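You operate a simulated robot arm through the tools that you are given. There is no shell and no other tool.

The job below is to be done with a simulated robot arm. You get a single attempt, and the scene is never put back.

## Task
Steam the bun in the steamer, then switch the steam cooker off.
Fine: Lid on, slider at buns, switch on, press start once and wait for the green lamp to go out. Leave the lid on and the other food where it is.

It is judged by the outcome, as a careful person would: the job done as asked, and still so three seconds after it is handed in. It fails if anything else is knocked over, pushed out of place, dropped, spilled or broken. Lids that push on must go on centred and level and be pressed home; caps that screw on are set level and turned clockwise until they are tight.

## Robot
A 5-joint arm with a two-finger parallel gripper, fixed in place. Base frame: the origin is at the foot of the arm, x ahead of it, y to its left, z up; the work surface is at about z = 0. Lengths are in cm, angles in degrees, forces in N, time in s.
With the tool pointing down near the work surface it reaches from about 26 to 68 cm from the base axis. Its first joint turns from -66.0 to 66.0 degrees. The tool tilts only in the upright plane through the base axis and itself; it spins freely about its own axis. Payload 2.9 kg.
Tool frame: the origin (TCP) lies between the finger pads and is the grasp point; the fingertips stand 3 cm ahead of it; z points along the fingers, y is the line along which they close. The gripper opens to 11 cm. The fingers are 2 cm wide and 1 cm thick; the gripper's body (4.8 by 11.2 cm) begins 5.5 cm behind the TCP.
Orientation is that of the tool frame in the base frame, as a unit quaternion [x, y, z, w]. With the fingers straight down and closing along the base's y, the tool's x points along the base's -x, its y along +y and its z along -z.

## Interface
- The arm moves only by the tool step_arm. Its argument "steps" is a list of rows, each a list of 6 numbers: the shift along the base's x, y, z in units of 20 mm (1.0 is 20 mm), then the turn, a rotation vector about the base's x, y, z in units of 6 degrees (1.0 is 6 degrees). In form: [[tx, ty, tz, rx, ry, rz], ...]. A call has 1 to 20 rows; each row shifts and turns the commanded pose from where the row before left it. "fingers" is the opening, from 0 (shut) to 1 (fully open), set as the call begins (left out, the last holds). A call with a number of a shift or a turn outside -1 to 1 is refused whole. Each row takes 0.2 s and may step no farther than 5 cm and 8.6 degrees from the row before; otherwise, or with a gripper value out of range, the whole call is refused. A pose out of reach is approached as far as the arm can. The call stops where the force on the tool passes 90 N (or 10 N more than at its start, if that is more) or the arm is blocked; 0.2 s more then pass. The fingers move at their own pace (about 10.8 cm/s each) and stop on an object; they squeeze with about 25 N. The grip force told is the motor's: it shows also when the fingers shut on nothing. Time passes only in rows, and 0.2 s behind the last, so rows that do not move let the fingers close. It gives the time, the measured TCP pose, the force on the tool (base axes), the opening and the grip force at its end, in the units of the frame above (readings bear some noise), with the torque about the TCP (base axes, N m) and any sound that the robot's microphone picked up.
- Cameras (640 x 400 px; columns grow to the right, rows downward): "scene" is fixed at [5.37, -46.49, 61.1]; the picture's right is [0.60, -0.80, 0.00], its down [-0.40, -0.30, -0.87] and it looks along [0.69, 0.52, -0.50] (base axes); focal length 334 px, centre (320, 200). "wrist" rides on the gripper at [7.2, 1.7, -10.3] in the tool frame; the picture's right is [-0.23, 0.97, 0.00], its down [-0.76, -0.18, -0.62] and it looks along [-0.61, -0.14, 0.78] (tool axes); focal length 222 px, centre (320, 200). There is no depth. A picture from a camera that has moved, and an enlarged one, comes with that camera's place and axes in the base frame and with its lens.
- grab_frame(camera): a new picture of that camera. It takes no simulated time.
- zoom(camera, box): a new picture of the part [left, top, right, bottom] of that camera's present view, enlarged. It takes no simulated time.
- close_job(): hands the job in; it is judged then, once.

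Nothing tells you positions but the pictures and the camera data. Unless the task says otherwise, let go and move clear before handing in.

The tools are called as name(argument=value, ...) on one line, values as JSON. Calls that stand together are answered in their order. step_arm: Moves the arm, as the interface text tells. Its arguments: {"type":"object","properties":{"steps":{"type":"array"},"fingers":{"type":"number"}},"required":["steps"]} The other tools are called the same way: grab_frame (camera) takes a picture; zoom (camera, box) takes an enlarged picture of a part of a camera's view; close_job () hands the job in.

At the start:

```text
time_s: 0.0
ee_pos: [39.0, -4.47, 42.61]
orientation: [-0.001, 1.0, 0.0, -0.001]
ft_force: [-0.1, 0.1, 0.1]
ft_torque: [-0.04, -0.05, -0.01]
opening: 11.0
finger_force: 0.0
```

scene: 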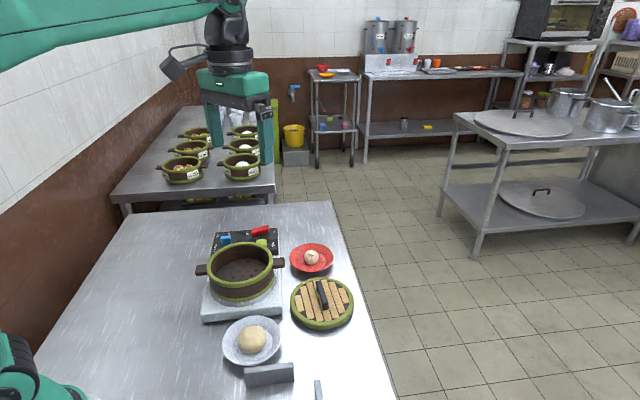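
wrist: 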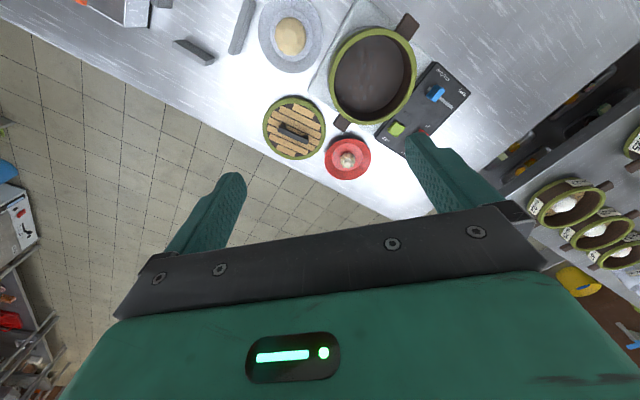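

I see a steam cooker with an open basket, a panel behind it with coloured controls, a lid with a bar handle, a white plate with a dough ball and a red plate with another food. I'll zoom in to identify the details.

zoom(camera="scene", box=[180, 210, 300, 330])

zoom(camera="scene", box=[200, 220, 290, 265])

zoom(camera="scene", box=[200, 230, 380, 400])

zoom(camera="wrist", box=[240, 0, 500, 190])

zoom(camera="wrist", box=[370, 50, 480, 160])

```text
3.33 times, centred on (240, 270) of scene
camera zoom: at [5.37, -46.49, 61.1], right [0.6, -0.8, 0.0], down [-0.4, -0.3, -0.87], along [0.69, 0.52, -0.5], focal length 1113 px, centre (587, -33)
```

zoom: 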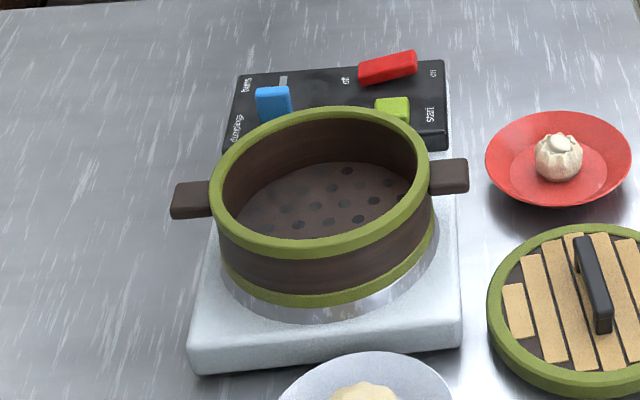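

```text
7.11 times, centred on (245, 242) of scene
camera zoom: at [5.37, -46.49, 61.1], right [0.6, -0.8, 0.0], down [-0.4, -0.3, -0.87], along [0.69, 0.52, -0.5], focal length 2374 px, centre (853, -102)
```

zoom: 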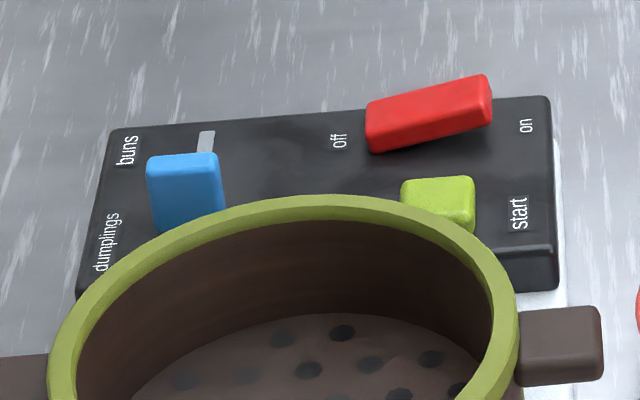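

```text
2.35 times, centred on (290, 315) of scene
camera zoom: at [5.37, -46.49, 61.1], right [0.6, -0.8, 0.0], down [-0.4, -0.3, -0.87], along [0.69, 0.52, -0.5], focal length 785 px, centre (391, -71)
```

zoom: 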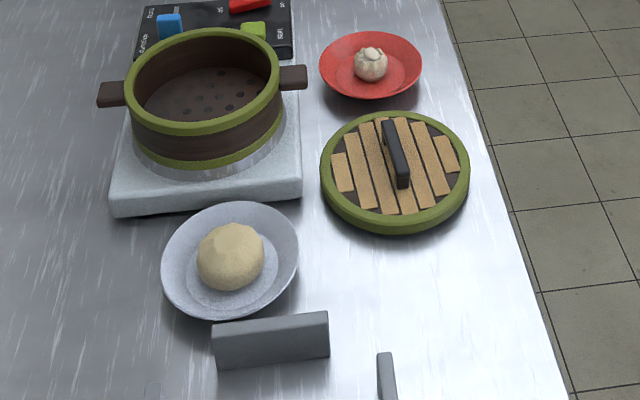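

```text
2.11 times, centred on (370, 95) of wrist
camera zoom: at [31.87, -2.76, 52.93], right [0.23, 0.97, 0.0], down [0.76, -0.18, 0.62], along [0.61, -0.14, -0.78], focal length 468 px, centre (215, 421)
```

zoom: 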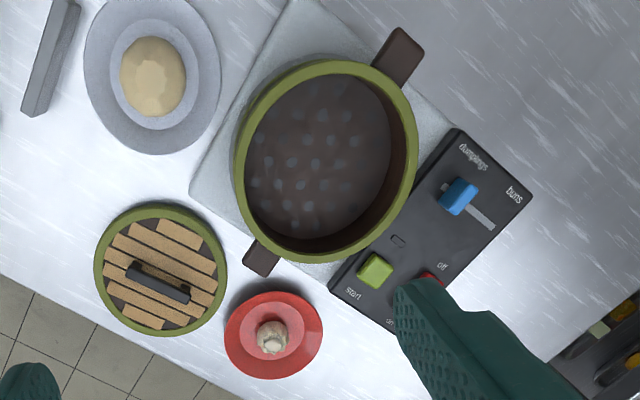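

```text
3.64 times, centred on (425, 105) of wrist
camera zoom: at [31.87, -2.76, 52.93], right [0.23, 0.97, 0.0], down [0.76, -0.18, 0.62], along [0.61, -0.14, -0.78], focal length 808 px, centre (-62, 546)
```

zoom: 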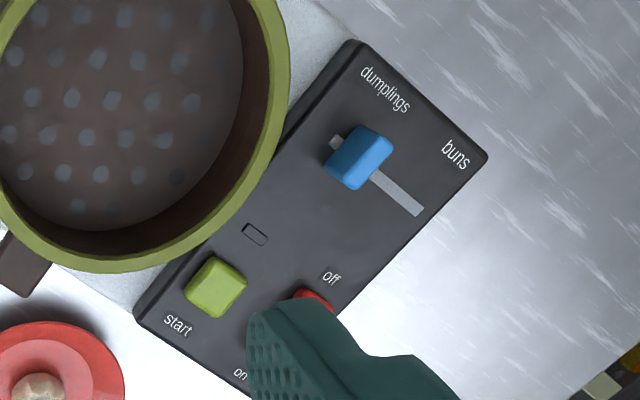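

The bun appears to be the plain ball on the grey plate near (32.5, -8.7), the lid is near (49, -13), and the pot is near (41.5, 4.2) with its rim at about z 9.5. I'll move to a second viewpoint to measure these more precisely.

zoom(camera="wrist", box=[250, 0, 350, 70])

zoom(camera="scene", box=[210, 305, 300, 375])

zoom(camera="scene", box=[280, 270, 360, 335])

step_arm(steps=[[-0.5, 0, -1, 0, 0, 0], [-0.5, 0, -1, 0, 0, 0], [-0.5, 0, -1, 0, 0, 0], [-0.5, 0, -1, 0, 0, 0], [0, 0, -1, 0, 0, 0], [0, 0, 0, 0, 0, 0]])

grab_frame(camera="wrist")

```text
5.71 times, centred on (300, 35) of wrist
camera zoom: at [31.87, -2.76, 52.93], right [0.23, 0.97, 0.0], down [0.76, -0.18, 0.62], along [0.61, -0.14, -0.78], focal length 1269 px, centre (434, 1143)
```

zoom: 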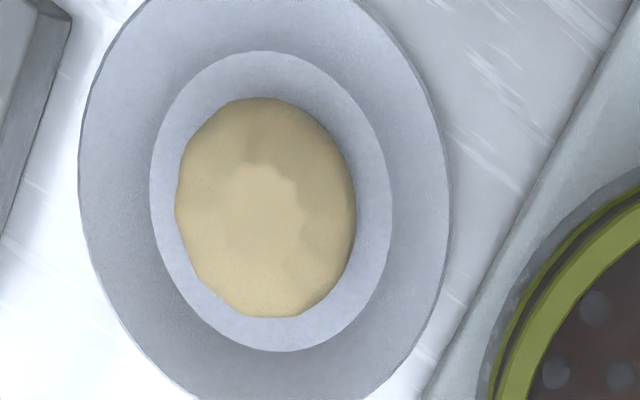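

```text
5.71 times, centred on (255, 340) of scene
camera zoom: at [5.37, -46.49, 61.1], right [0.6, -0.8, 0.0], down [-0.4, -0.3, -0.87], along [0.69, 0.52, -0.5], focal length 1907 px, centre (691, -600)
```

zoom: 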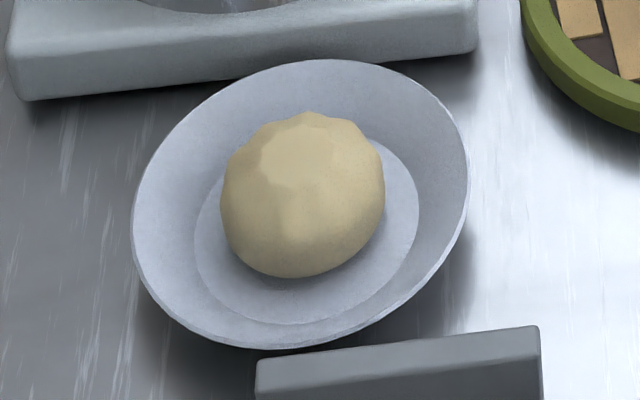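

```text
6.15 times, centred on (320, 302) of scene
camera zoom: at [5.37, -46.49, 61.1], right [0.6, -0.8, 0.0], down [-0.4, -0.3, -0.87], along [0.69, 0.52, -0.5], focal length 2054 px, centre (320, -431)
```

zoom: 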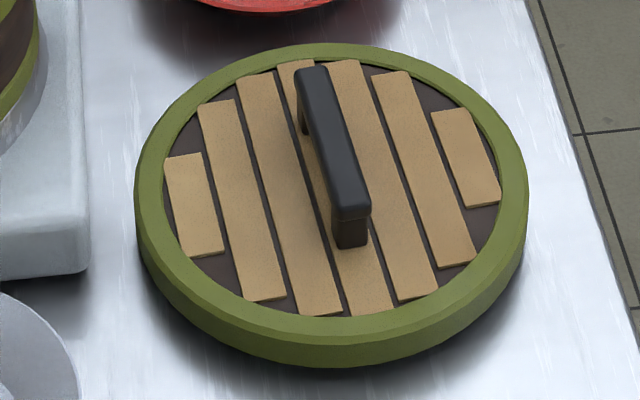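

```text
time_s: 1.4
ee_pos: [34.98, -4.45, 32.93]
orientation: [0.0, 1.0, 0.0, 0.0]
ft_force: [1.1, 0.6, 0.3]
ft_torque: [0.0, -0.03, 0.02]
opening: 11.01
finger_force: 0.0
```

```text
taken
camera wrist: at [27.83, -2.69, 43.12], right [0.23, 0.97, 0.0], down [0.76, -0.18, 0.62], along [0.61, -0.14, -0.78], focal length 222 px, centre (320, 200)
```

wrist: 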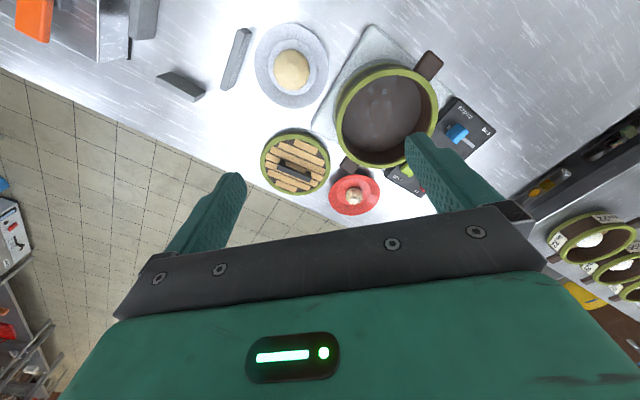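

I'm now taking a closer look at the panel, pot and plate, and moving over toward the panel.

zoom(camera="wrist", box=[250, 20, 350, 110])

zoom(camera="wrist", box=[300, 20, 460, 180])

zoom(camera="wrist", box=[250, 120, 340, 200])

step_arm(steps=[[0.5, 0.9, -0.3, 0, 0, 0], [0.5, 0.9, -0.3, 0, 0, 0], [0.5, 0.9, -0.3, 0, 0, 0], [0.5, 0.9, -0.3, 0, 0, 0], [0.5, 0.9, -0.3, 0, 0, 0], [0.5, 0.9, -0.3, 0, 0, 0], [0.5, 0.9, -0.3, 0, 0, 0], [0.5, 0.9, -0.3, 0, 0, 0], [0, 0, 0, 0, 0, 0]])

grab_frame(camera="wrist")

```text
4.44 times, centred on (300, 65) of wrist
camera zoom: at [27.83, -2.69, 43.12], right [0.23, 0.97, 0.0], down [0.76, -0.18, 0.62], along [0.61, -0.14, -0.78], focal length 987 px, centre (409, 800)
```

zoom: 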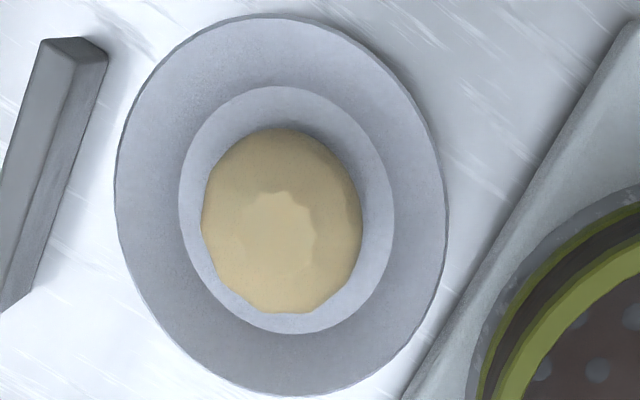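

```text
2.50 times, centred on (380, 100) of wrist
camera zoom: at [27.83, -2.69, 43.12], right [0.23, 0.97, 0.0], down [0.76, -0.18, 0.62], along [0.61, -0.14, -0.78], focal length 555 px, centre (170, 450)
```

zoom: 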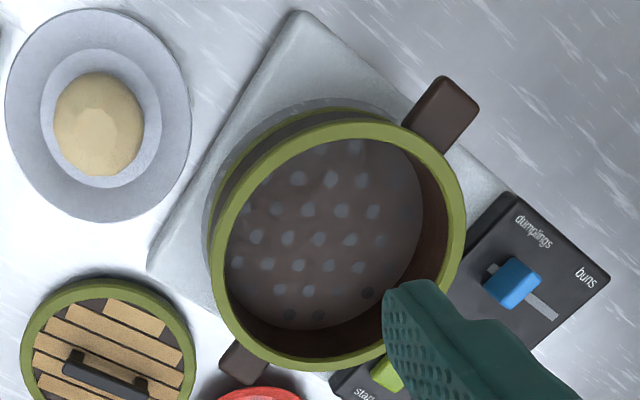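

```text
5.00 times, centred on (295, 160) of wrist
camera zoom: at [27.83, -2.69, 43.12], right [0.23, 0.97, 0.0], down [0.76, -0.18, 0.62], along [0.61, -0.14, -0.78], focal length 1111 px, centre (445, 400)
```

zoom: 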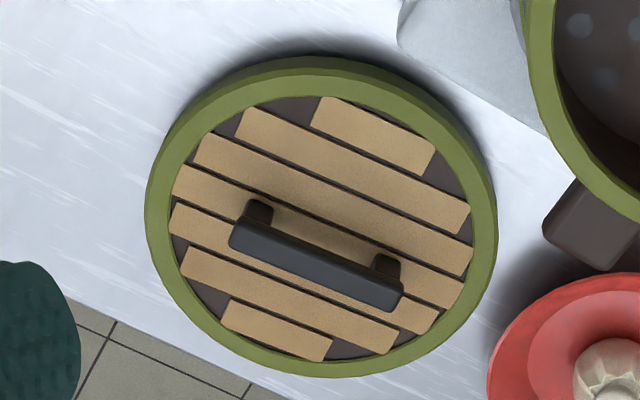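

```text
time_s: 3.4
ee_pos: [43.26, 10.03, 27.76]
orientation: [0.0, 1.0, 0.0, 0.0]
ft_force: [-0.9, 0.1, -1.2]
ft_torque: [0.0, -0.03, 0.0]
opening: 11.03
finger_force: 0.0
```

```text
taken
camera wrist: at [36.13, 11.63, 38.08], right [0.23, 0.97, 0.0], down [0.76, -0.18, 0.62], along [0.61, -0.14, -0.78], focal length 222 px, centre (320, 200)
```

wrist: 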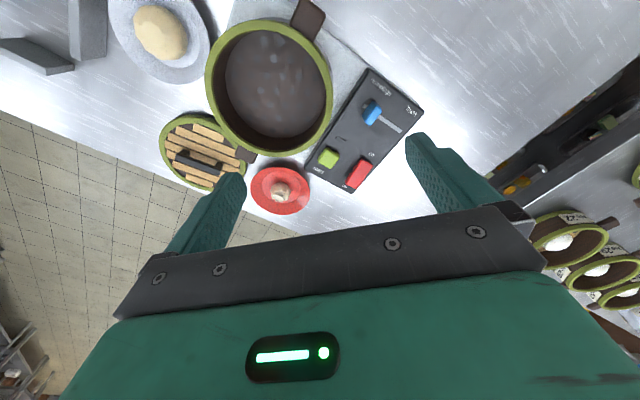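

The panel is now in clear view. I'll zoom in on it and on the pot from here.

zoom(camera="wrist", box=[300, 60, 430, 200])

zoom(camera="wrist", box=[190, 0, 350, 170])

zoom(camera="wrist", box=[100, 0, 220, 90])

zoom(camera="scene", box=[200, 220, 290, 265])

```text
2.86 times, centred on (365, 130) of wrist
camera zoom: at [36.13, 11.63, 38.08], right [0.23, 0.97, 0.0], down [0.76, -0.18, 0.62], along [0.61, -0.14, -0.78], focal length 635 px, centre (191, 400)
```

zoom: 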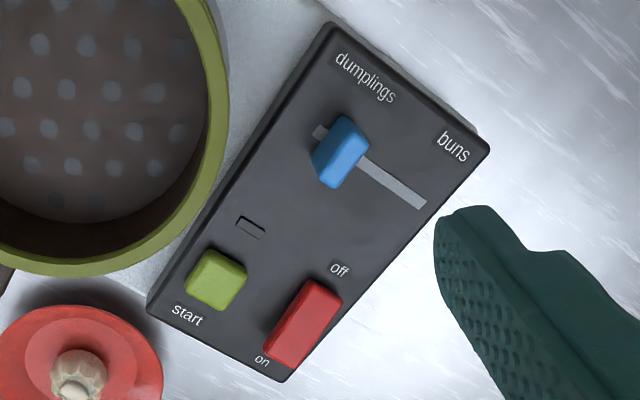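

```text
2.35 times, centred on (270, 85) of wrist
camera zoom: at [36.13, 11.63, 38.08], right [0.23, 0.97, 0.0], down [0.76, -0.18, 0.62], along [0.61, -0.14, -0.78], focal length 523 px, centre (438, 471)
```

zoom: 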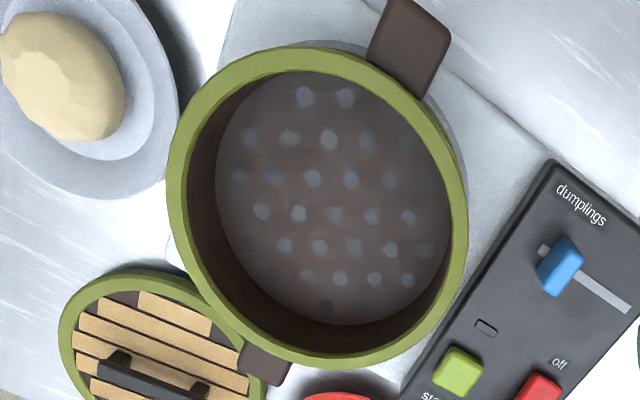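

```text
4.44 times, centred on (160, 45) of wrist
camera zoom: at [36.13, 11.63, 38.08], right [0.23, 0.97, 0.0], down [0.76, -0.18, 0.62], along [0.61, -0.14, -0.78], focal length 987 px, centre (1031, 889)
```

zoom: 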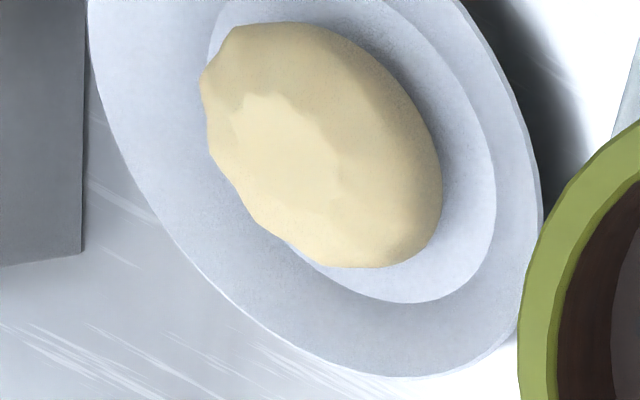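

```text
7.11 times, centred on (245, 242) of scene
camera zoom: at [5.37, -46.49, 61.1], right [0.6, -0.8, 0.0], down [-0.4, -0.3, -0.87], along [0.69, 0.52, -0.5], focal length 2374 px, centre (853, -102)
```

zoom: 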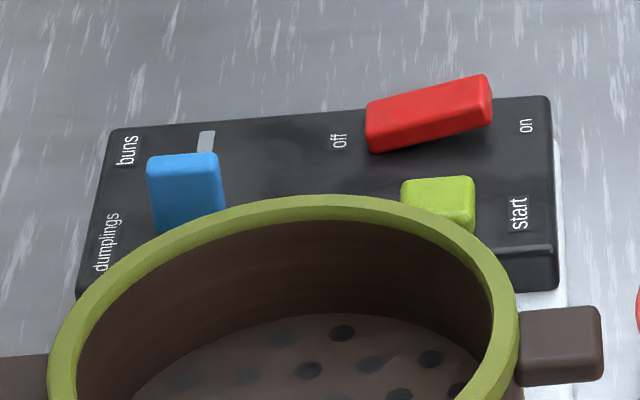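

My estimates are now bun (32.7, -8.45, about 2.7), pot centre (42, 4.2) with rim at z 10, and lid handle centre (50.15, -13.35) with its top at z 4.1. I'll go above the bun with the fingers at 7 cm and check the alignment.

step_arm(steps=[[-0.528, -0.924, -0.388, 0, 0, 0], [-0.528, -0.924, -0.388, 0, 0, 0], [-0.528, -0.924, -0.388, 0, 0, 0], [-0.528, -0.924, -0.388, 0, 0, 0], [-0.528, -0.924, -0.388, 0, 0, 0], [-0.528, -0.924, -0.388, 0, 0, 0], [-0.528, -0.924, -0.388, 0, 0, 0], [-0.528, -0.924, -0.388, 0, 0, 0], [-0.528, -0.924, -0.388, 0, 0, 0], [-0.528, -0.924, -0.388, 0, 0, 0], [0, 0, -1, 0, 0, 0], [0, 0, -1, 0, 0, 0], [0, 0, -1, 0, 0, 0], [0, 0, -1, 0, 0, 0], [0, 0, 0, 0, 0, 0], [0, 0, 0, 0, 0, 0]], fingers=0.637)

grab_frame(camera="wrist")

zoom(camera="scene", box=[180, 230, 340, 390])

```text
time_s: 6.8
ee_pos: [32.42, -8.36, 12.15]
orientation: [0.0, 1.0, 0.0, 0.0]
ft_force: [1.0, 1.1, 1.5]
ft_torque: [0.0, 0.01, 0.01]
opening: 6.99
finger_force: 0.0
```

```text
taken
camera wrist: at [25.33, -6.66, 22.46], right [0.23, 0.97, 0.0], down [0.76, -0.18, 0.62], along [0.61, -0.14, -0.78], focal length 222 px, centre (320, 200)
```

wrist: 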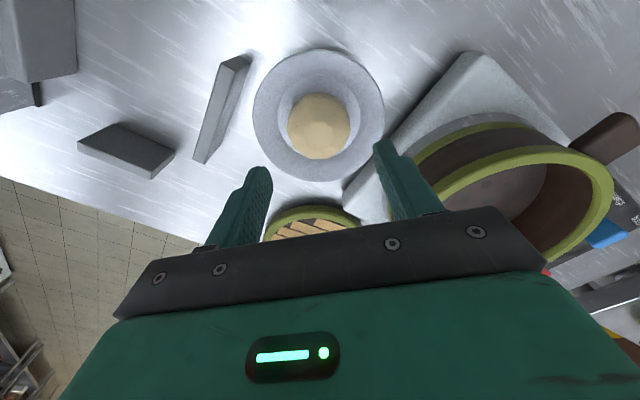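

```text
2.50 times, centred on (260, 310) of scene
camera zoom: at [5.37, -46.49, 61.1], right [0.6, -0.8, 0.0], down [-0.4, -0.3, -0.87], along [0.69, 0.52, -0.5], focal length 834 px, centre (470, -75)
```

zoom: 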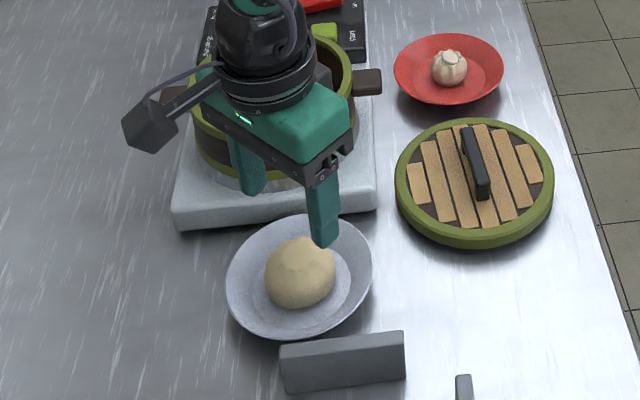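

The gripper is centred over the bun to within about 2 mm, so I'll nudge it and descend to fingertip height z of about 1.9.

step_arm(steps=[[0.08, 0, -0.6, 0, 0, 0], [0, 0, -0.6, 0, 0, 0], [0, 0, -0.6, 0, 0, 0], [0, 0, -0.6, 0, 0, 0], [0, 0, -0.5, 0, 0, 0], [0, 0, -0.4, 0, 0, 0], [0, 0, -0.3, 0, 0, 0], [0, 0, 0, 0, 0, 0]])

zoom(camera="scene", box=[200, 280, 320, 380])

grab_frame(camera="wrist")

```text
time_s: 8.6
ee_pos: [32.44, -8.58, 4.84]
orientation: [0.0, 1.0, 0.0, 0.0]
ft_force: [0.5, -0.4, 0.3]
ft_torque: [-0.04, 0.03, -0.02]
opening: 7.01
finger_force: 0.0
```

```text
4.00 times, centred on (260, 330) of scene
camera zoom: at [5.37, -46.49, 61.1], right [0.6, -0.8, 0.0], down [-0.4, -0.3, -0.87], along [0.69, 0.52, -0.5], focal length 1335 px, centre (560, -320)
```

zoom: 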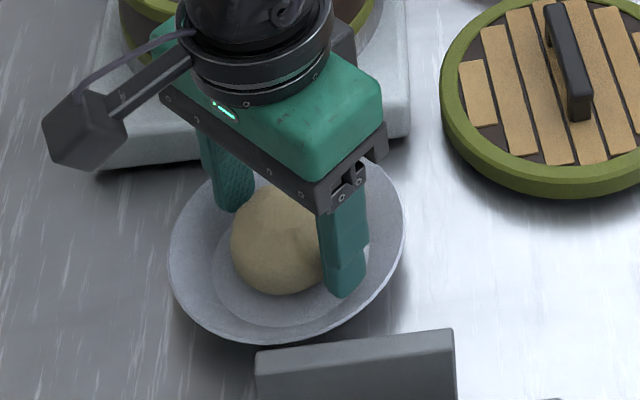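

```text
taken
camera wrist: at [25.39, -6.87, 15.23], right [0.23, 0.97, 0.0], down [0.76, -0.18, 0.62], along [0.61, -0.14, -0.78], focal length 222 px, centre (320, 200)
```

wrist: 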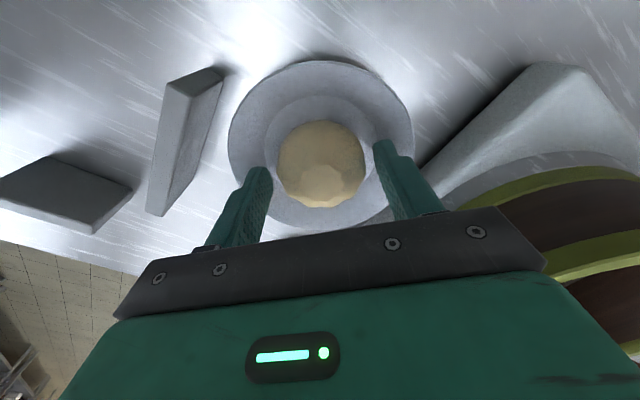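

The fingers straddle the bun cleanly inside the plate, so I'll close on it and lift a little.

step_arm(steps=[[0.1, 0, 0, 0, 0, 0], [0, 0, 0, 0, 0, 0], [0, 0, 0, 0, 0, 0], [0, 0, 0, 0, 0, 0]], fingers=0.4)

zoom(camera="scene", box=[200, 280, 320, 380])

```text
time_s: 9.6
ee_pos: [32.7, -8.51, 5.01]
orientation: [0.0, 1.0, 0.0, 0.0]
ft_force: [-2.0, 0.1, 7.3]
ft_torque: [0.1, 0.13, 0.03]
opening: 5.45
finger_force: 25.2
```

```text
4.00 times, centred on (260, 330) of scene
camera zoom: at [5.37, -46.49, 61.1], right [0.6, -0.8, 0.0], down [-0.4, -0.3, -0.87], along [0.69, 0.52, -0.5], focal length 1335 px, centre (560, -320)
```

zoom: 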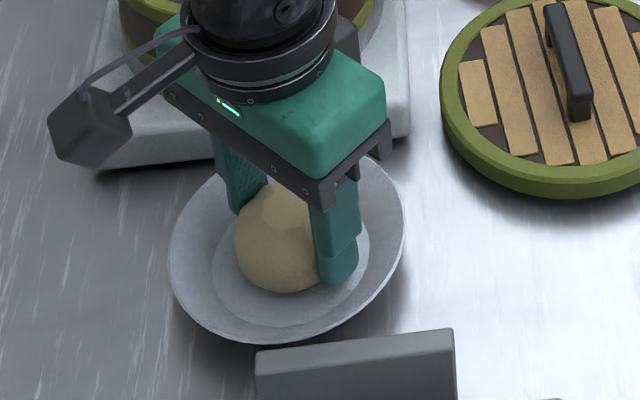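

The bun is gripped with a 5.45 cm opening at 25 N. Lifting straight up.

step_arm(steps=[[0, 0, 0.3, 0, 0, 0], [0, 0, 0.5, 0, 0, 0], [0, 0, 0.7, 0, 0, 0], [0, 0, 0.9, 0, 0, 0], [0, 0, 1, 0, 0, 0], [0, 0, 1, 0, 0, 0], [0, 0, 1, 0, 0, 0], [0, 0, 1, 0, 0, 0], [0, 0, 0, 0, 0, 0]])

grab_frame(camera="wrist")

grab_frame(camera="scene")

zoom(camera="scene", box=[180, 230, 340, 390])

```text
time_s: 11.6
ee_pos: [32.79, -8.57, 17.61]
orientation: [0.0, 1.0, 0.0, 0.0]
ft_force: [0.0, 0.7, -0.3]
ft_torque: [-0.02, -0.02, 0.01]
opening: 5.44
finger_force: 24.8
```

```text
taken
camera wrist: at [25.59, -6.83, 27.93], right [0.23, 0.97, 0.0], down [0.76, -0.18, 0.62], along [0.61, -0.14, -0.78], focal length 222 px, centre (320, 200)
```

wrist: 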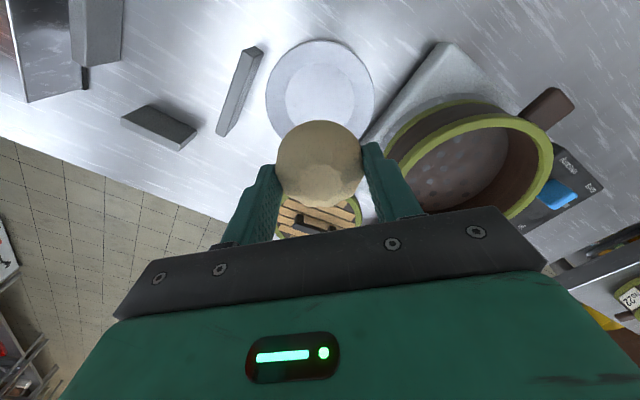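

```text
taken
```

scene: 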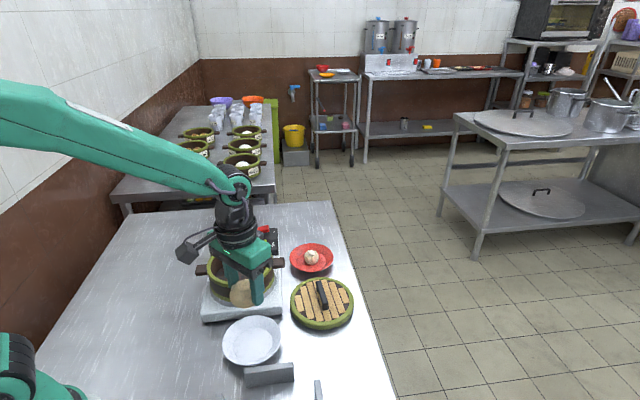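

```text
2.50 times, centred on (260, 310) of scene
camera zoom: at [5.37, -46.49, 61.1], right [0.6, -0.8, 0.0], down [-0.4, -0.3, -0.87], along [0.69, 0.52, -0.5], focal length 834 px, centre (470, -75)
```

zoom: 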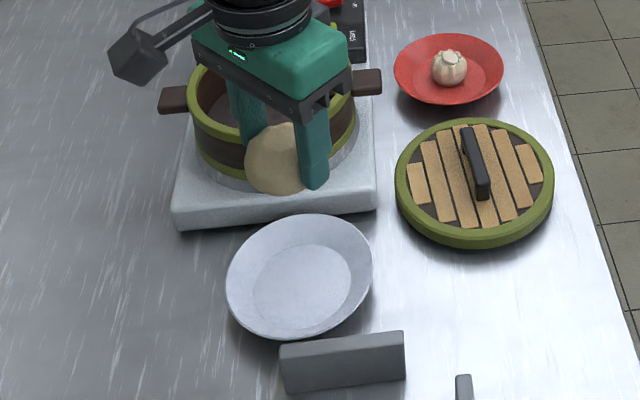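

The bun is held cleanly and the plate is undisturbed. I'll move over the pot centre at this height.

step_arm(steps=[[0.515, 0.71, 0, 0, 0, 0], [0.515, 0.71, 0, 0, 0, 0], [0.515, 0.71, 0, 0, 0, 0], [0.515, 0.71, 0, 0, 0, 0], [0.515, 0.71, 0, 0, 0, 0], [0.515, 0.71, 0, 0, 0, 0], [0.515, 0.71, 0, 0, 0, 0], [0.515, 0.71, 0, 0, 0, 0], [0.515, 0.71, 0, 0, 0, 0], [0, 0, 0, 0, 0, 0]])

grab_frame(camera="wrist")

zoom(camera="scene", box=[180, 210, 300, 330])

```text
time_s: 13.8
ee_pos: [42.04, 4.05, 17.44]
orientation: [0.0, 1.0, 0.0, 0.0]
ft_force: [0.5, -0.2, -0.2]
ft_torque: [0.03, -0.03, 0.02]
opening: 5.46
finger_force: 25.3
```

```text
taken
camera wrist: at [34.88, 5.83, 27.75], right [0.23, 0.97, 0.0], down [0.76, -0.18, 0.62], along [0.61, -0.14, -0.78], focal length 222 px, centre (320, 200)
```

wrist: 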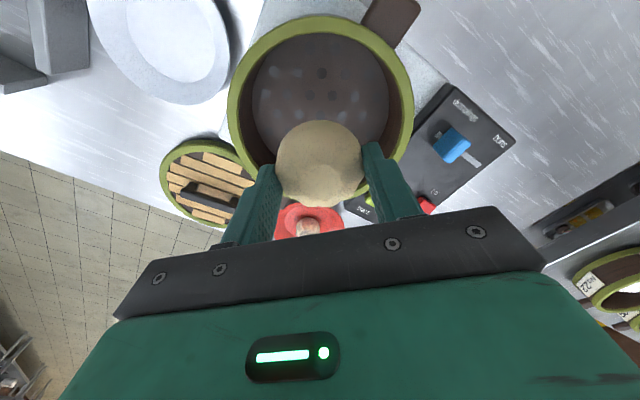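

```text
3.33 times, centred on (240, 270) of scene
camera zoom: at [5.37, -46.49, 61.1], right [0.6, -0.8, 0.0], down [-0.4, -0.3, -0.87], along [0.69, 0.52, -0.5], focal length 1113 px, centre (587, -33)
```

zoom: 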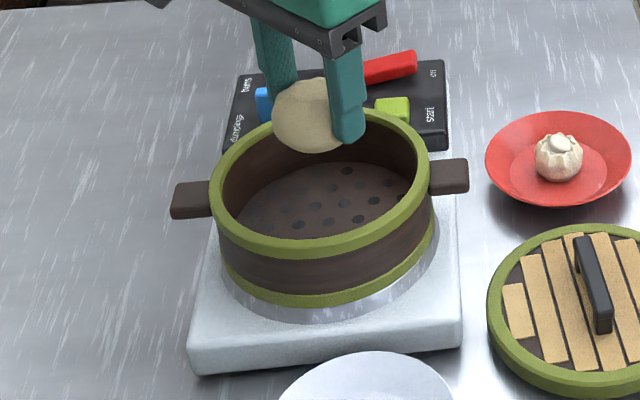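

The bun is centred over the pot. I'll lower it into the pot in steps and watch the force.

step_arm(steps=[[0, 0, -0.5, 0, 0, 0], [0, 0, -0.5, 0, 0, 0], [0, 0, -0.5, 0, 0, 0], [0, 0, -0.5, 0, 0, 0], [0, 0, -0.5, 0, 0, 0], [0, 0, -0.2, 0, 0, 0], [0, 0, 0, 0, 0, 0]])

zoom(camera="scene", box=[180, 210, 300, 330])

grab_frame(camera="wrist")

```text
time_s: 15.4
ee_pos: [41.9, 4.2, 12.25]
orientation: [0.0, 1.0, 0.0, 0.0]
ft_force: [-0.8, -0.3, -0.6]
ft_torque: [0.01, 0.02, 0.03]
opening: 5.45
finger_force: 24.9
```

```text
3.33 times, centred on (240, 270) of scene
camera zoom: at [5.37, -46.49, 61.1], right [0.6, -0.8, 0.0], down [-0.4, -0.3, -0.87], along [0.69, 0.52, -0.5], focal length 1113 px, centre (587, -33)
```

zoom: 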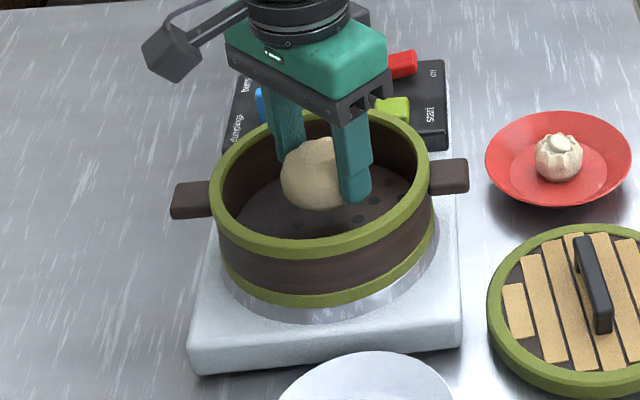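

```text
taken
camera wrist: at [34.83, 5.94, 22.5], right [0.23, 0.97, 0.0], down [0.76, -0.18, 0.62], along [0.61, -0.14, -0.78], focal length 222 px, centre (320, 200)
```

wrist: 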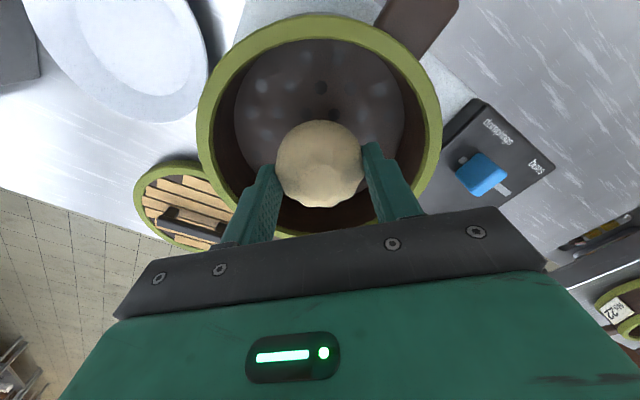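

There is still a gap below the bun, so I'll keep lowering in small increments.

step_arm(steps=[[0, 0, -0.15, 0, 0, 0], [0, 0, -0.15, 0, 0, 0], [0, 0, -0.1, 0, 0, 0], [0, 0, 0, 0, 0, 0]])

zoom(camera="scene", box=[210, 230, 280, 300])

```text
time_s: 16.4
ee_pos: [42.1, 4.24, 11.39]
orientation: [0.0, 1.0, 0.0, 0.0]
ft_force: [-0.4, -0.2, -0.8]
ft_torque: [-0.02, 0.01, -0.02]
opening: 5.48
finger_force: 25.1
```

```text
5.71 times, centred on (245, 265) of scene
camera zoom: at [5.37, -46.49, 61.1], right [0.6, -0.8, 0.0], down [-0.4, -0.3, -0.87], along [0.69, 0.52, -0.5], focal length 1907 px, centre (749, -171)
```

zoom: 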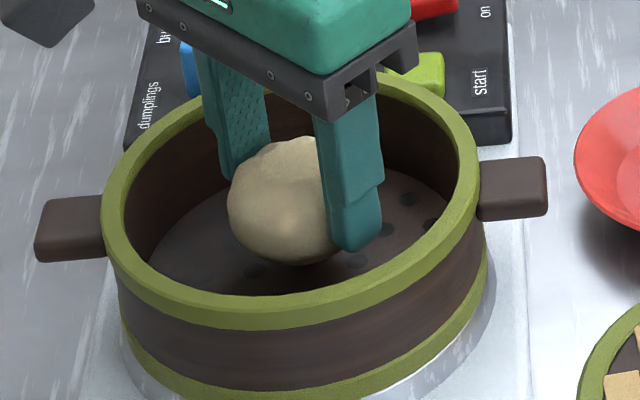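

step_arm(steps=[[0, 0, -0.15, 0, 0, 0], [0, 0, -0.15, 0, 0, 0], [0, 0, -0.1, 0, 0, 0], [0, 0, 0, 0, 0, 0]])

zoom(camera="scene", box=[210, 230, 280, 300])

```text
time_s: 17.4
ee_pos: [42.04, 4.29, 10.68]
orientation: [-0.001, 1.0, 0.0, 0.001]
ft_force: [0.2, -0.3, -0.5]
ft_torque: [0.01, 0.02, -0.01]
opening: 5.45
finger_force: 24.9
```

```text
5.71 times, centred on (245, 265) of scene
camera zoom: at [5.37, -46.49, 61.1], right [0.6, -0.8, 0.0], down [-0.4, -0.3, -0.87], along [0.69, 0.52, -0.5], focal length 1907 px, centre (749, -171)
```

zoom: 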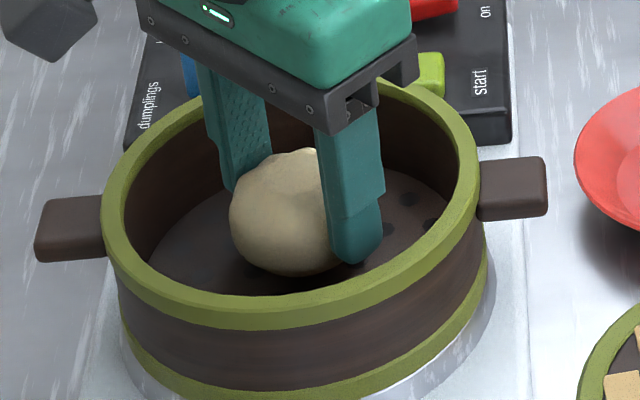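

No contact yet, so I'll lower further.

step_arm(steps=[[0, 0, -0.1, 0, 0, 0], [0, 0, -0.1, 0, 0, 0], [0, 0, -0.1, 0, 0, 0], [0, 0, 0, 0, 0, 0]])

zoom(camera="scene", box=[210, 230, 280, 300])

```text
time_s: 18.4
ee_pos: [42.02, 4.21, 9.94]
orientation: [0.001, 1.0, 0.001, 0.001]
ft_force: [0.2, 0.2, 0.0]
ft_torque: [0.04, -0.01, -0.04]
opening: 5.48
finger_force: 25.1
```

```text
5.71 times, centred on (245, 265) of scene
camera zoom: at [5.37, -46.49, 61.1], right [0.6, -0.8, 0.0], down [-0.4, -0.3, -0.87], along [0.69, 0.52, -0.5], focal length 1907 px, centre (749, -171)
```

zoom: 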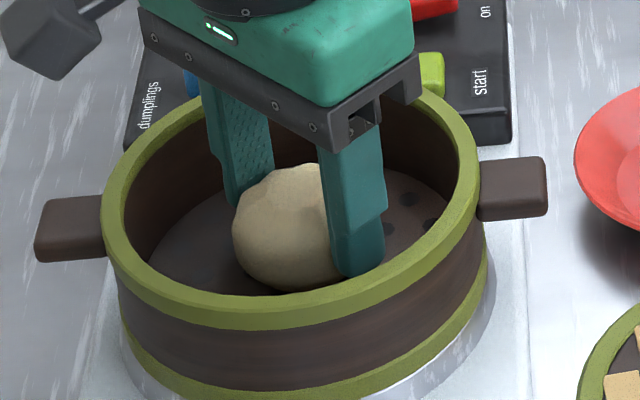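

step_arm(steps=[[0, 0, -0.1, 0, 0, 0], [0, 0, -0.1, 0, 0, 0], [0, 0, 0, 0, 0, 0]])

zoom(camera="scene", box=[210, 230, 280, 300])

```text
time_s: 19.2
ee_pos: [42.05, 4.23, 9.48]
orientation: [0.0, 1.0, 0.001, 0.0]
ft_force: [0.8, -0.5, -1.1]
ft_torque: [0.01, -0.01, 0.02]
opening: 5.45
finger_force: 25.0
```

```text
5.71 times, centred on (245, 265) of scene
camera zoom: at [5.37, -46.49, 61.1], right [0.6, -0.8, 0.0], down [-0.4, -0.3, -0.87], along [0.69, 0.52, -0.5], focal length 1907 px, centre (749, -171)
```

zoom: 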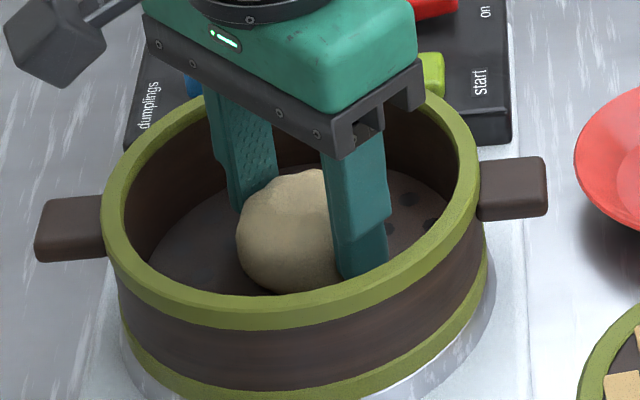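

step_arm(steps=[[0, 0, -0.1, 0, 0, 0], [0, 0, -0.1, 0, 0, 0], [0, 0, 0, 0, 0, 0]])

zoom(camera="scene", box=[210, 230, 280, 300])

```text
time_s: 20.0
ee_pos: [42.18, 4.37, 9.23]
orientation: [0.0, 1.0, 0.001, 0.002]
ft_force: [-2.7, -5.6, 19.6]
ft_torque: [-0.23, 0.03, 0.0]
opening: 5.46
finger_force: 25.1
```

```text
5.71 times, centred on (245, 265) of scene
camera zoom: at [5.36, -46.49, 61.1], right [0.6, -0.8, 0.0], down [-0.4, -0.3, -0.87], along [0.69, 0.52, -0.5], focal length 1907 px, centre (749, -171)
```

zoom: 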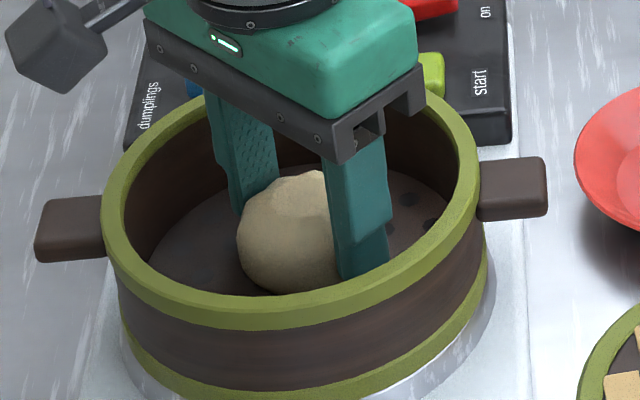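

The bun touches the floor with a 20 N upward force. I'll ease up slightly, open the fingers and rise straight up.

step_arm(steps=[[0, 0, 0.08, 0, 0, 0], [0, 0, 0, 0, 0, 0]])

step_arm(steps=[[0, 0, 0, 0, 0, 0], [0, 0, 0, 0, 0, 0], [0, 0, 0.3, 0, 0, 0], [0, 0, 0.5, 0, 0, 0], [0, 0, 0.7, 0, 0, 0], [0, 0, 1, 0, 0, 0], [0, 0, 1, 0, 0, 0], [0, 0, 1, 0, 0, 0], [0, 0, 0, 0, 0, 0]], fingers=0.637)

zoom(camera="scene", box=[180, 210, 300, 330])

grab_frame(camera="wrist")

```text
time_s: 20.6
ee_pos: [41.89, 4.35, 9.37]
orientation: [-0.001, 1.0, 0.0, -0.002]
ft_force: [1.6, 1.0, 3.8]
ft_torque: [0.05, -0.17, 0.03]
opening: 5.46
finger_force: 24.9
```

```text
time_s: 22.6
ee_pos: [42.06, 4.28, 18.62]
orientation: [0.0, 1.0, 0.0, -0.001]
ft_force: [0.4, -0.1, 0.5]
ft_torque: [-0.03, 0.0, 0.02]
opening: 7.01
finger_force: 0.1
```

```text
3.33 times, centred on (240, 270) of scene
camera zoom: at [5.37, -46.49, 61.1], right [0.6, -0.8, 0.0], down [-0.4, -0.3, -0.87], along [0.69, 0.52, -0.5], focal length 1113 px, centre (587, -33)
```

zoom: 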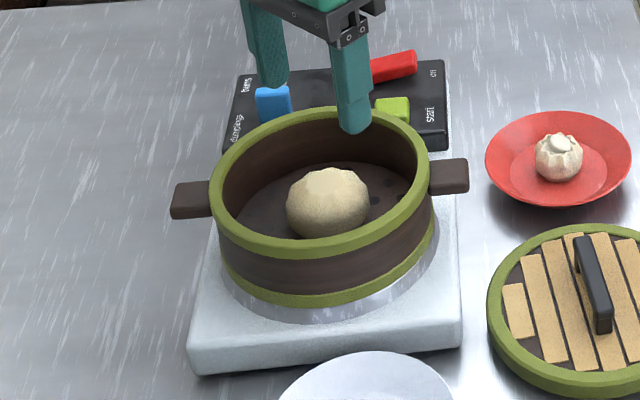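

```text
taken
camera wrist: at [34.9, 5.88, 28.88], right [0.23, 0.97, 0.0], down [0.76, -0.18, 0.62], along [0.61, -0.14, -0.78], focal length 222 px, centre (320, 200)
```

wrist: 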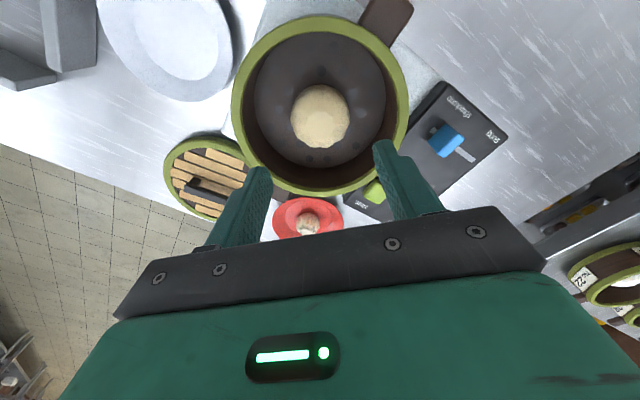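

The bun rests in the middle of the pot. I'll refine the pot rim measurement from here before fetching the lid.

zoom(camera="wrist", box=[220, 0, 420, 200])

step_arm(steps=[[0.4, -0.85, 0, 0, 0, 0.82], [0.4, -0.85, 0, 0, 0, 0.82], [0.4, -0.85, 0, 0, 0, 0.82], [0.4, -0.85, 0, 0, 0, 0.82], [0.4, -0.85, 0, 0, 0, 0.82], [0.4, -0.85, 0, 0, 0, 0.82], [0.4, -0.85, 0, 0, 0, 0.82], [0.4, -0.85, 0, 0, 0, 0.82], [0.4, -0.85, 0, 0, 0, 0.82], [0.4, -0.85, 0, 0, 0, 0.82], [0, 0, 0, 0, 0, 0]], fingers=0.36)

grab_frame(camera="wrist")

zoom(camera="scene", box=[200, 200, 380, 370])

```text
2.00 times, centred on (320, 100) of wrist
camera zoom: at [34.9, 5.88, 28.88], right [0.23, 0.97, 0.0], down [0.76, -0.18, 0.62], along [0.61, -0.14, -0.78], focal length 444 px, centre (320, 400)
```

zoom: 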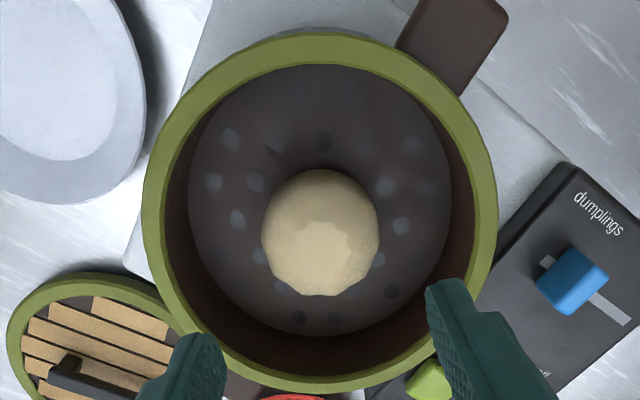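

```text
time_s: 25.0
ee_pos: [50.13, -12.83, 18.33]
orientation: [-0.417, 0.909, 0.001, 0.0]
ft_force: [-0.3, 0.4, 0.7]
ft_torque: [-0.01, 0.01, -0.01]
opening: 3.94
finger_force: 0.0
```

```text
taken
camera wrist: at [44.3, -17.28, 28.74], right [-0.59, 0.81, 0.0], down [0.63, 0.46, 0.62], along [0.5, 0.37, -0.78], focal length 222 px, centre (320, 200)
```

wrist: 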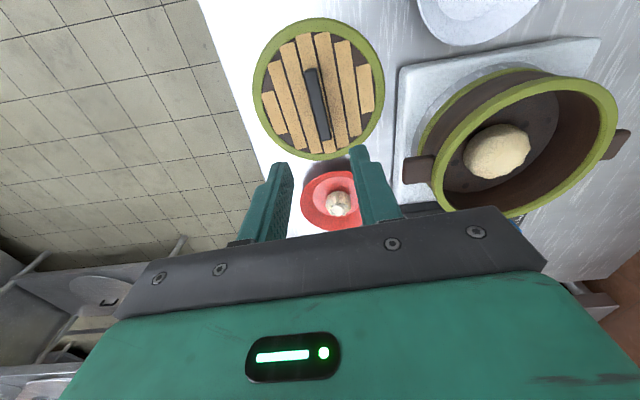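

```text
2.35 times, centred on (290, 285) of scene
camera zoom: at [5.37, -46.49, 61.1], right [0.6, -0.8, 0.0], down [-0.4, -0.3, -0.87], along [0.69, 0.52, -0.5], focal length 785 px, centre (391, 0)
```

zoom: 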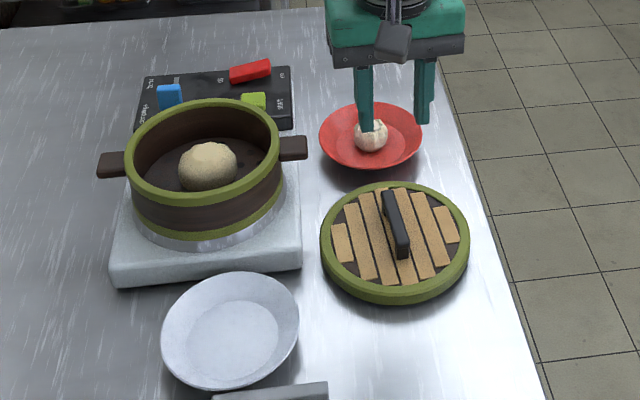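

The pot centre is refined to (41.9, 4.22) with rim at z 10. Next is a zoom on the lid to set the grasp precisely.

zoom(camera="wrist", box=[240, 5, 400, 175])

```text
2.35 times, centred on (320, 90) of wrist
camera zoom: at [44.3, -17.28, 28.74], right [-0.59, 0.81, 0.0], down [0.63, 0.46, 0.62], along [0.5, 0.37, -0.78], focal length 523 px, centre (320, 459)
```

zoom: 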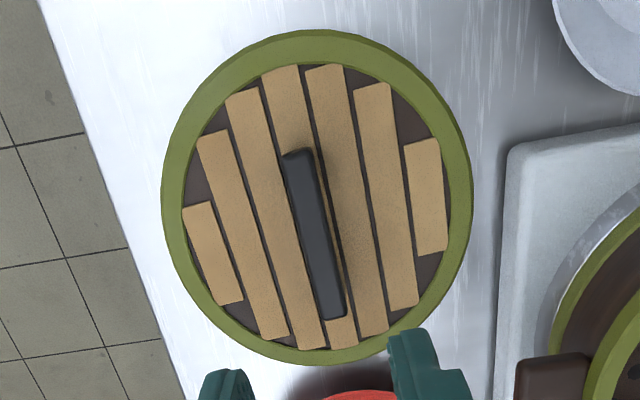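

The handle centre is at about (50.2, -13.15) and runs at 49°, which matches the current spin. I'll descend to straddle it.

step_arm(steps=[[0.03, -0.17, -0.5, 0, 0, 0], [0, 0, -1, 0, 0, 0], [0, 0, -1, 0, 0, 0], [0, 0, -1, 0, 0, 0], [0, 0, -1, 0, 0, 0], [0, 0, -0.8, 0, 0, 0], [0, 0, -0.5, 0, 0, 0], [0, 0, -0.3, 0, 0, 0], [0, 0, 0, 0, 0, 0]])

grab_frame(camera="wrist")

zoom(camera="scene", box=[270, 240, 370, 340])

```text
time_s: 27.0
ee_pos: [50.15, -13.1, 6.28]
orientation: [-0.417, 0.909, 0.0, 0.0]
ft_force: [-0.5, -0.6, 0.6]
ft_torque: [0.02, 0.01, -0.02]
opening: 3.96
finger_force: 0.0
```

```text
taken
camera wrist: at [44.26, -17.55, 16.54], right [-0.59, 0.81, 0.0], down [0.63, 0.46, 0.62], along [0.5, 0.37, -0.78], focal length 222 px, centre (320, 200)
```

wrist: 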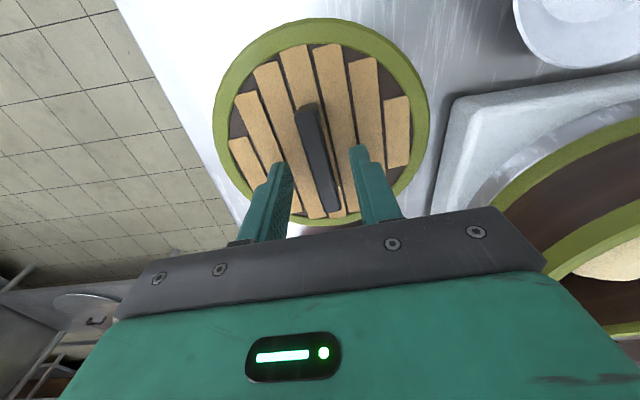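

```text
4.00 times, centred on (320, 290) of scene
camera zoom: at [5.37, -46.49, 61.1], right [0.6, -0.8, 0.0], down [-0.4, -0.3, -0.87], along [0.69, 0.52, -0.5], focal length 1335 px, centre (320, -160)
```

zoom: 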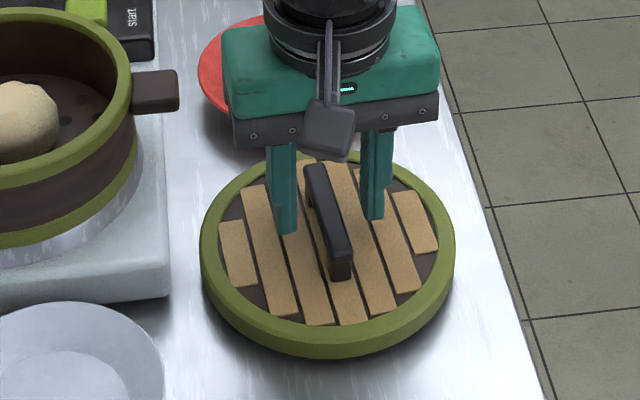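

The fingers straddle the handle evenly. I'll lower another 0.7 cm and close on the handle.

step_arm(steps=[[0, 0, -0.15, 0, 0, 0], [0, 0, -0.15, 0, 0, 0], [0, 0, 0, 0, 0, 0]])

step_arm(steps=[[0, 0, 0, 0, 0, 0], [0, 0, 0, 0, 0, 0], [0, 0, 0, 0, 0, 0], [0, 0, 0, 0, 0, 0]], fingers=0)

zoom(camera="scene", box=[270, 240, 370, 340])

grab_frame(camera="wrist")

```text
time_s: 27.8
ee_pos: [50.23, -13.12, 5.59]
orientation: [-0.415, 0.91, 0.0, 0.0]
ft_force: [0.2, -0.4, 0.7]
ft_torque: [0.02, 0.01, 0.03]
opening: 3.96
finger_force: 0.1
```

```text
time_s: 28.8
ee_pos: [50.1, -13.08, 5.61]
orientation: [-0.417, 0.909, 0.0, 0.0]
ft_force: [0.6, 0.6, -0.8]
ft_torque: [-0.03, 0.04, -0.02]
opening: 1.33
finger_force: 24.8
```

```text
4.00 times, centred on (320, 290) of scene
camera zoom: at [5.37, -46.49, 61.1], right [0.6, -0.8, 0.0], down [-0.4, -0.3, -0.87], along [0.69, 0.52, -0.5], focal length 1335 px, centre (320, -160)
```

zoom: 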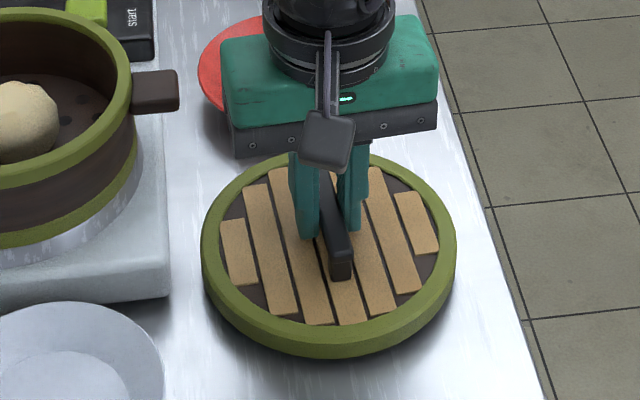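

```text
taken
camera wrist: at [44.22, -17.51, 15.89], right [-0.59, 0.81, 0.0], down [0.63, 0.46, 0.62], along [0.5, 0.37, -0.78], focal length 222 px, centre (320, 200)
```

wrist: 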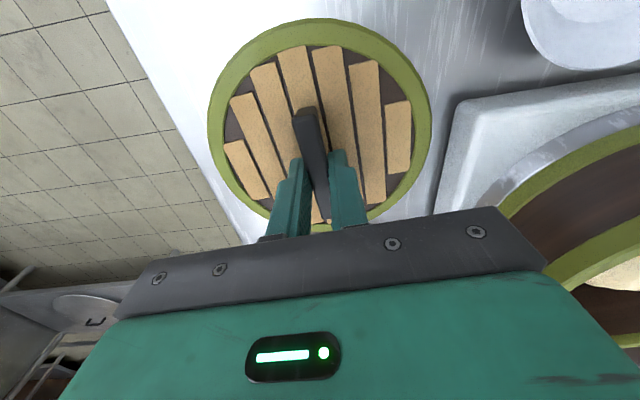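

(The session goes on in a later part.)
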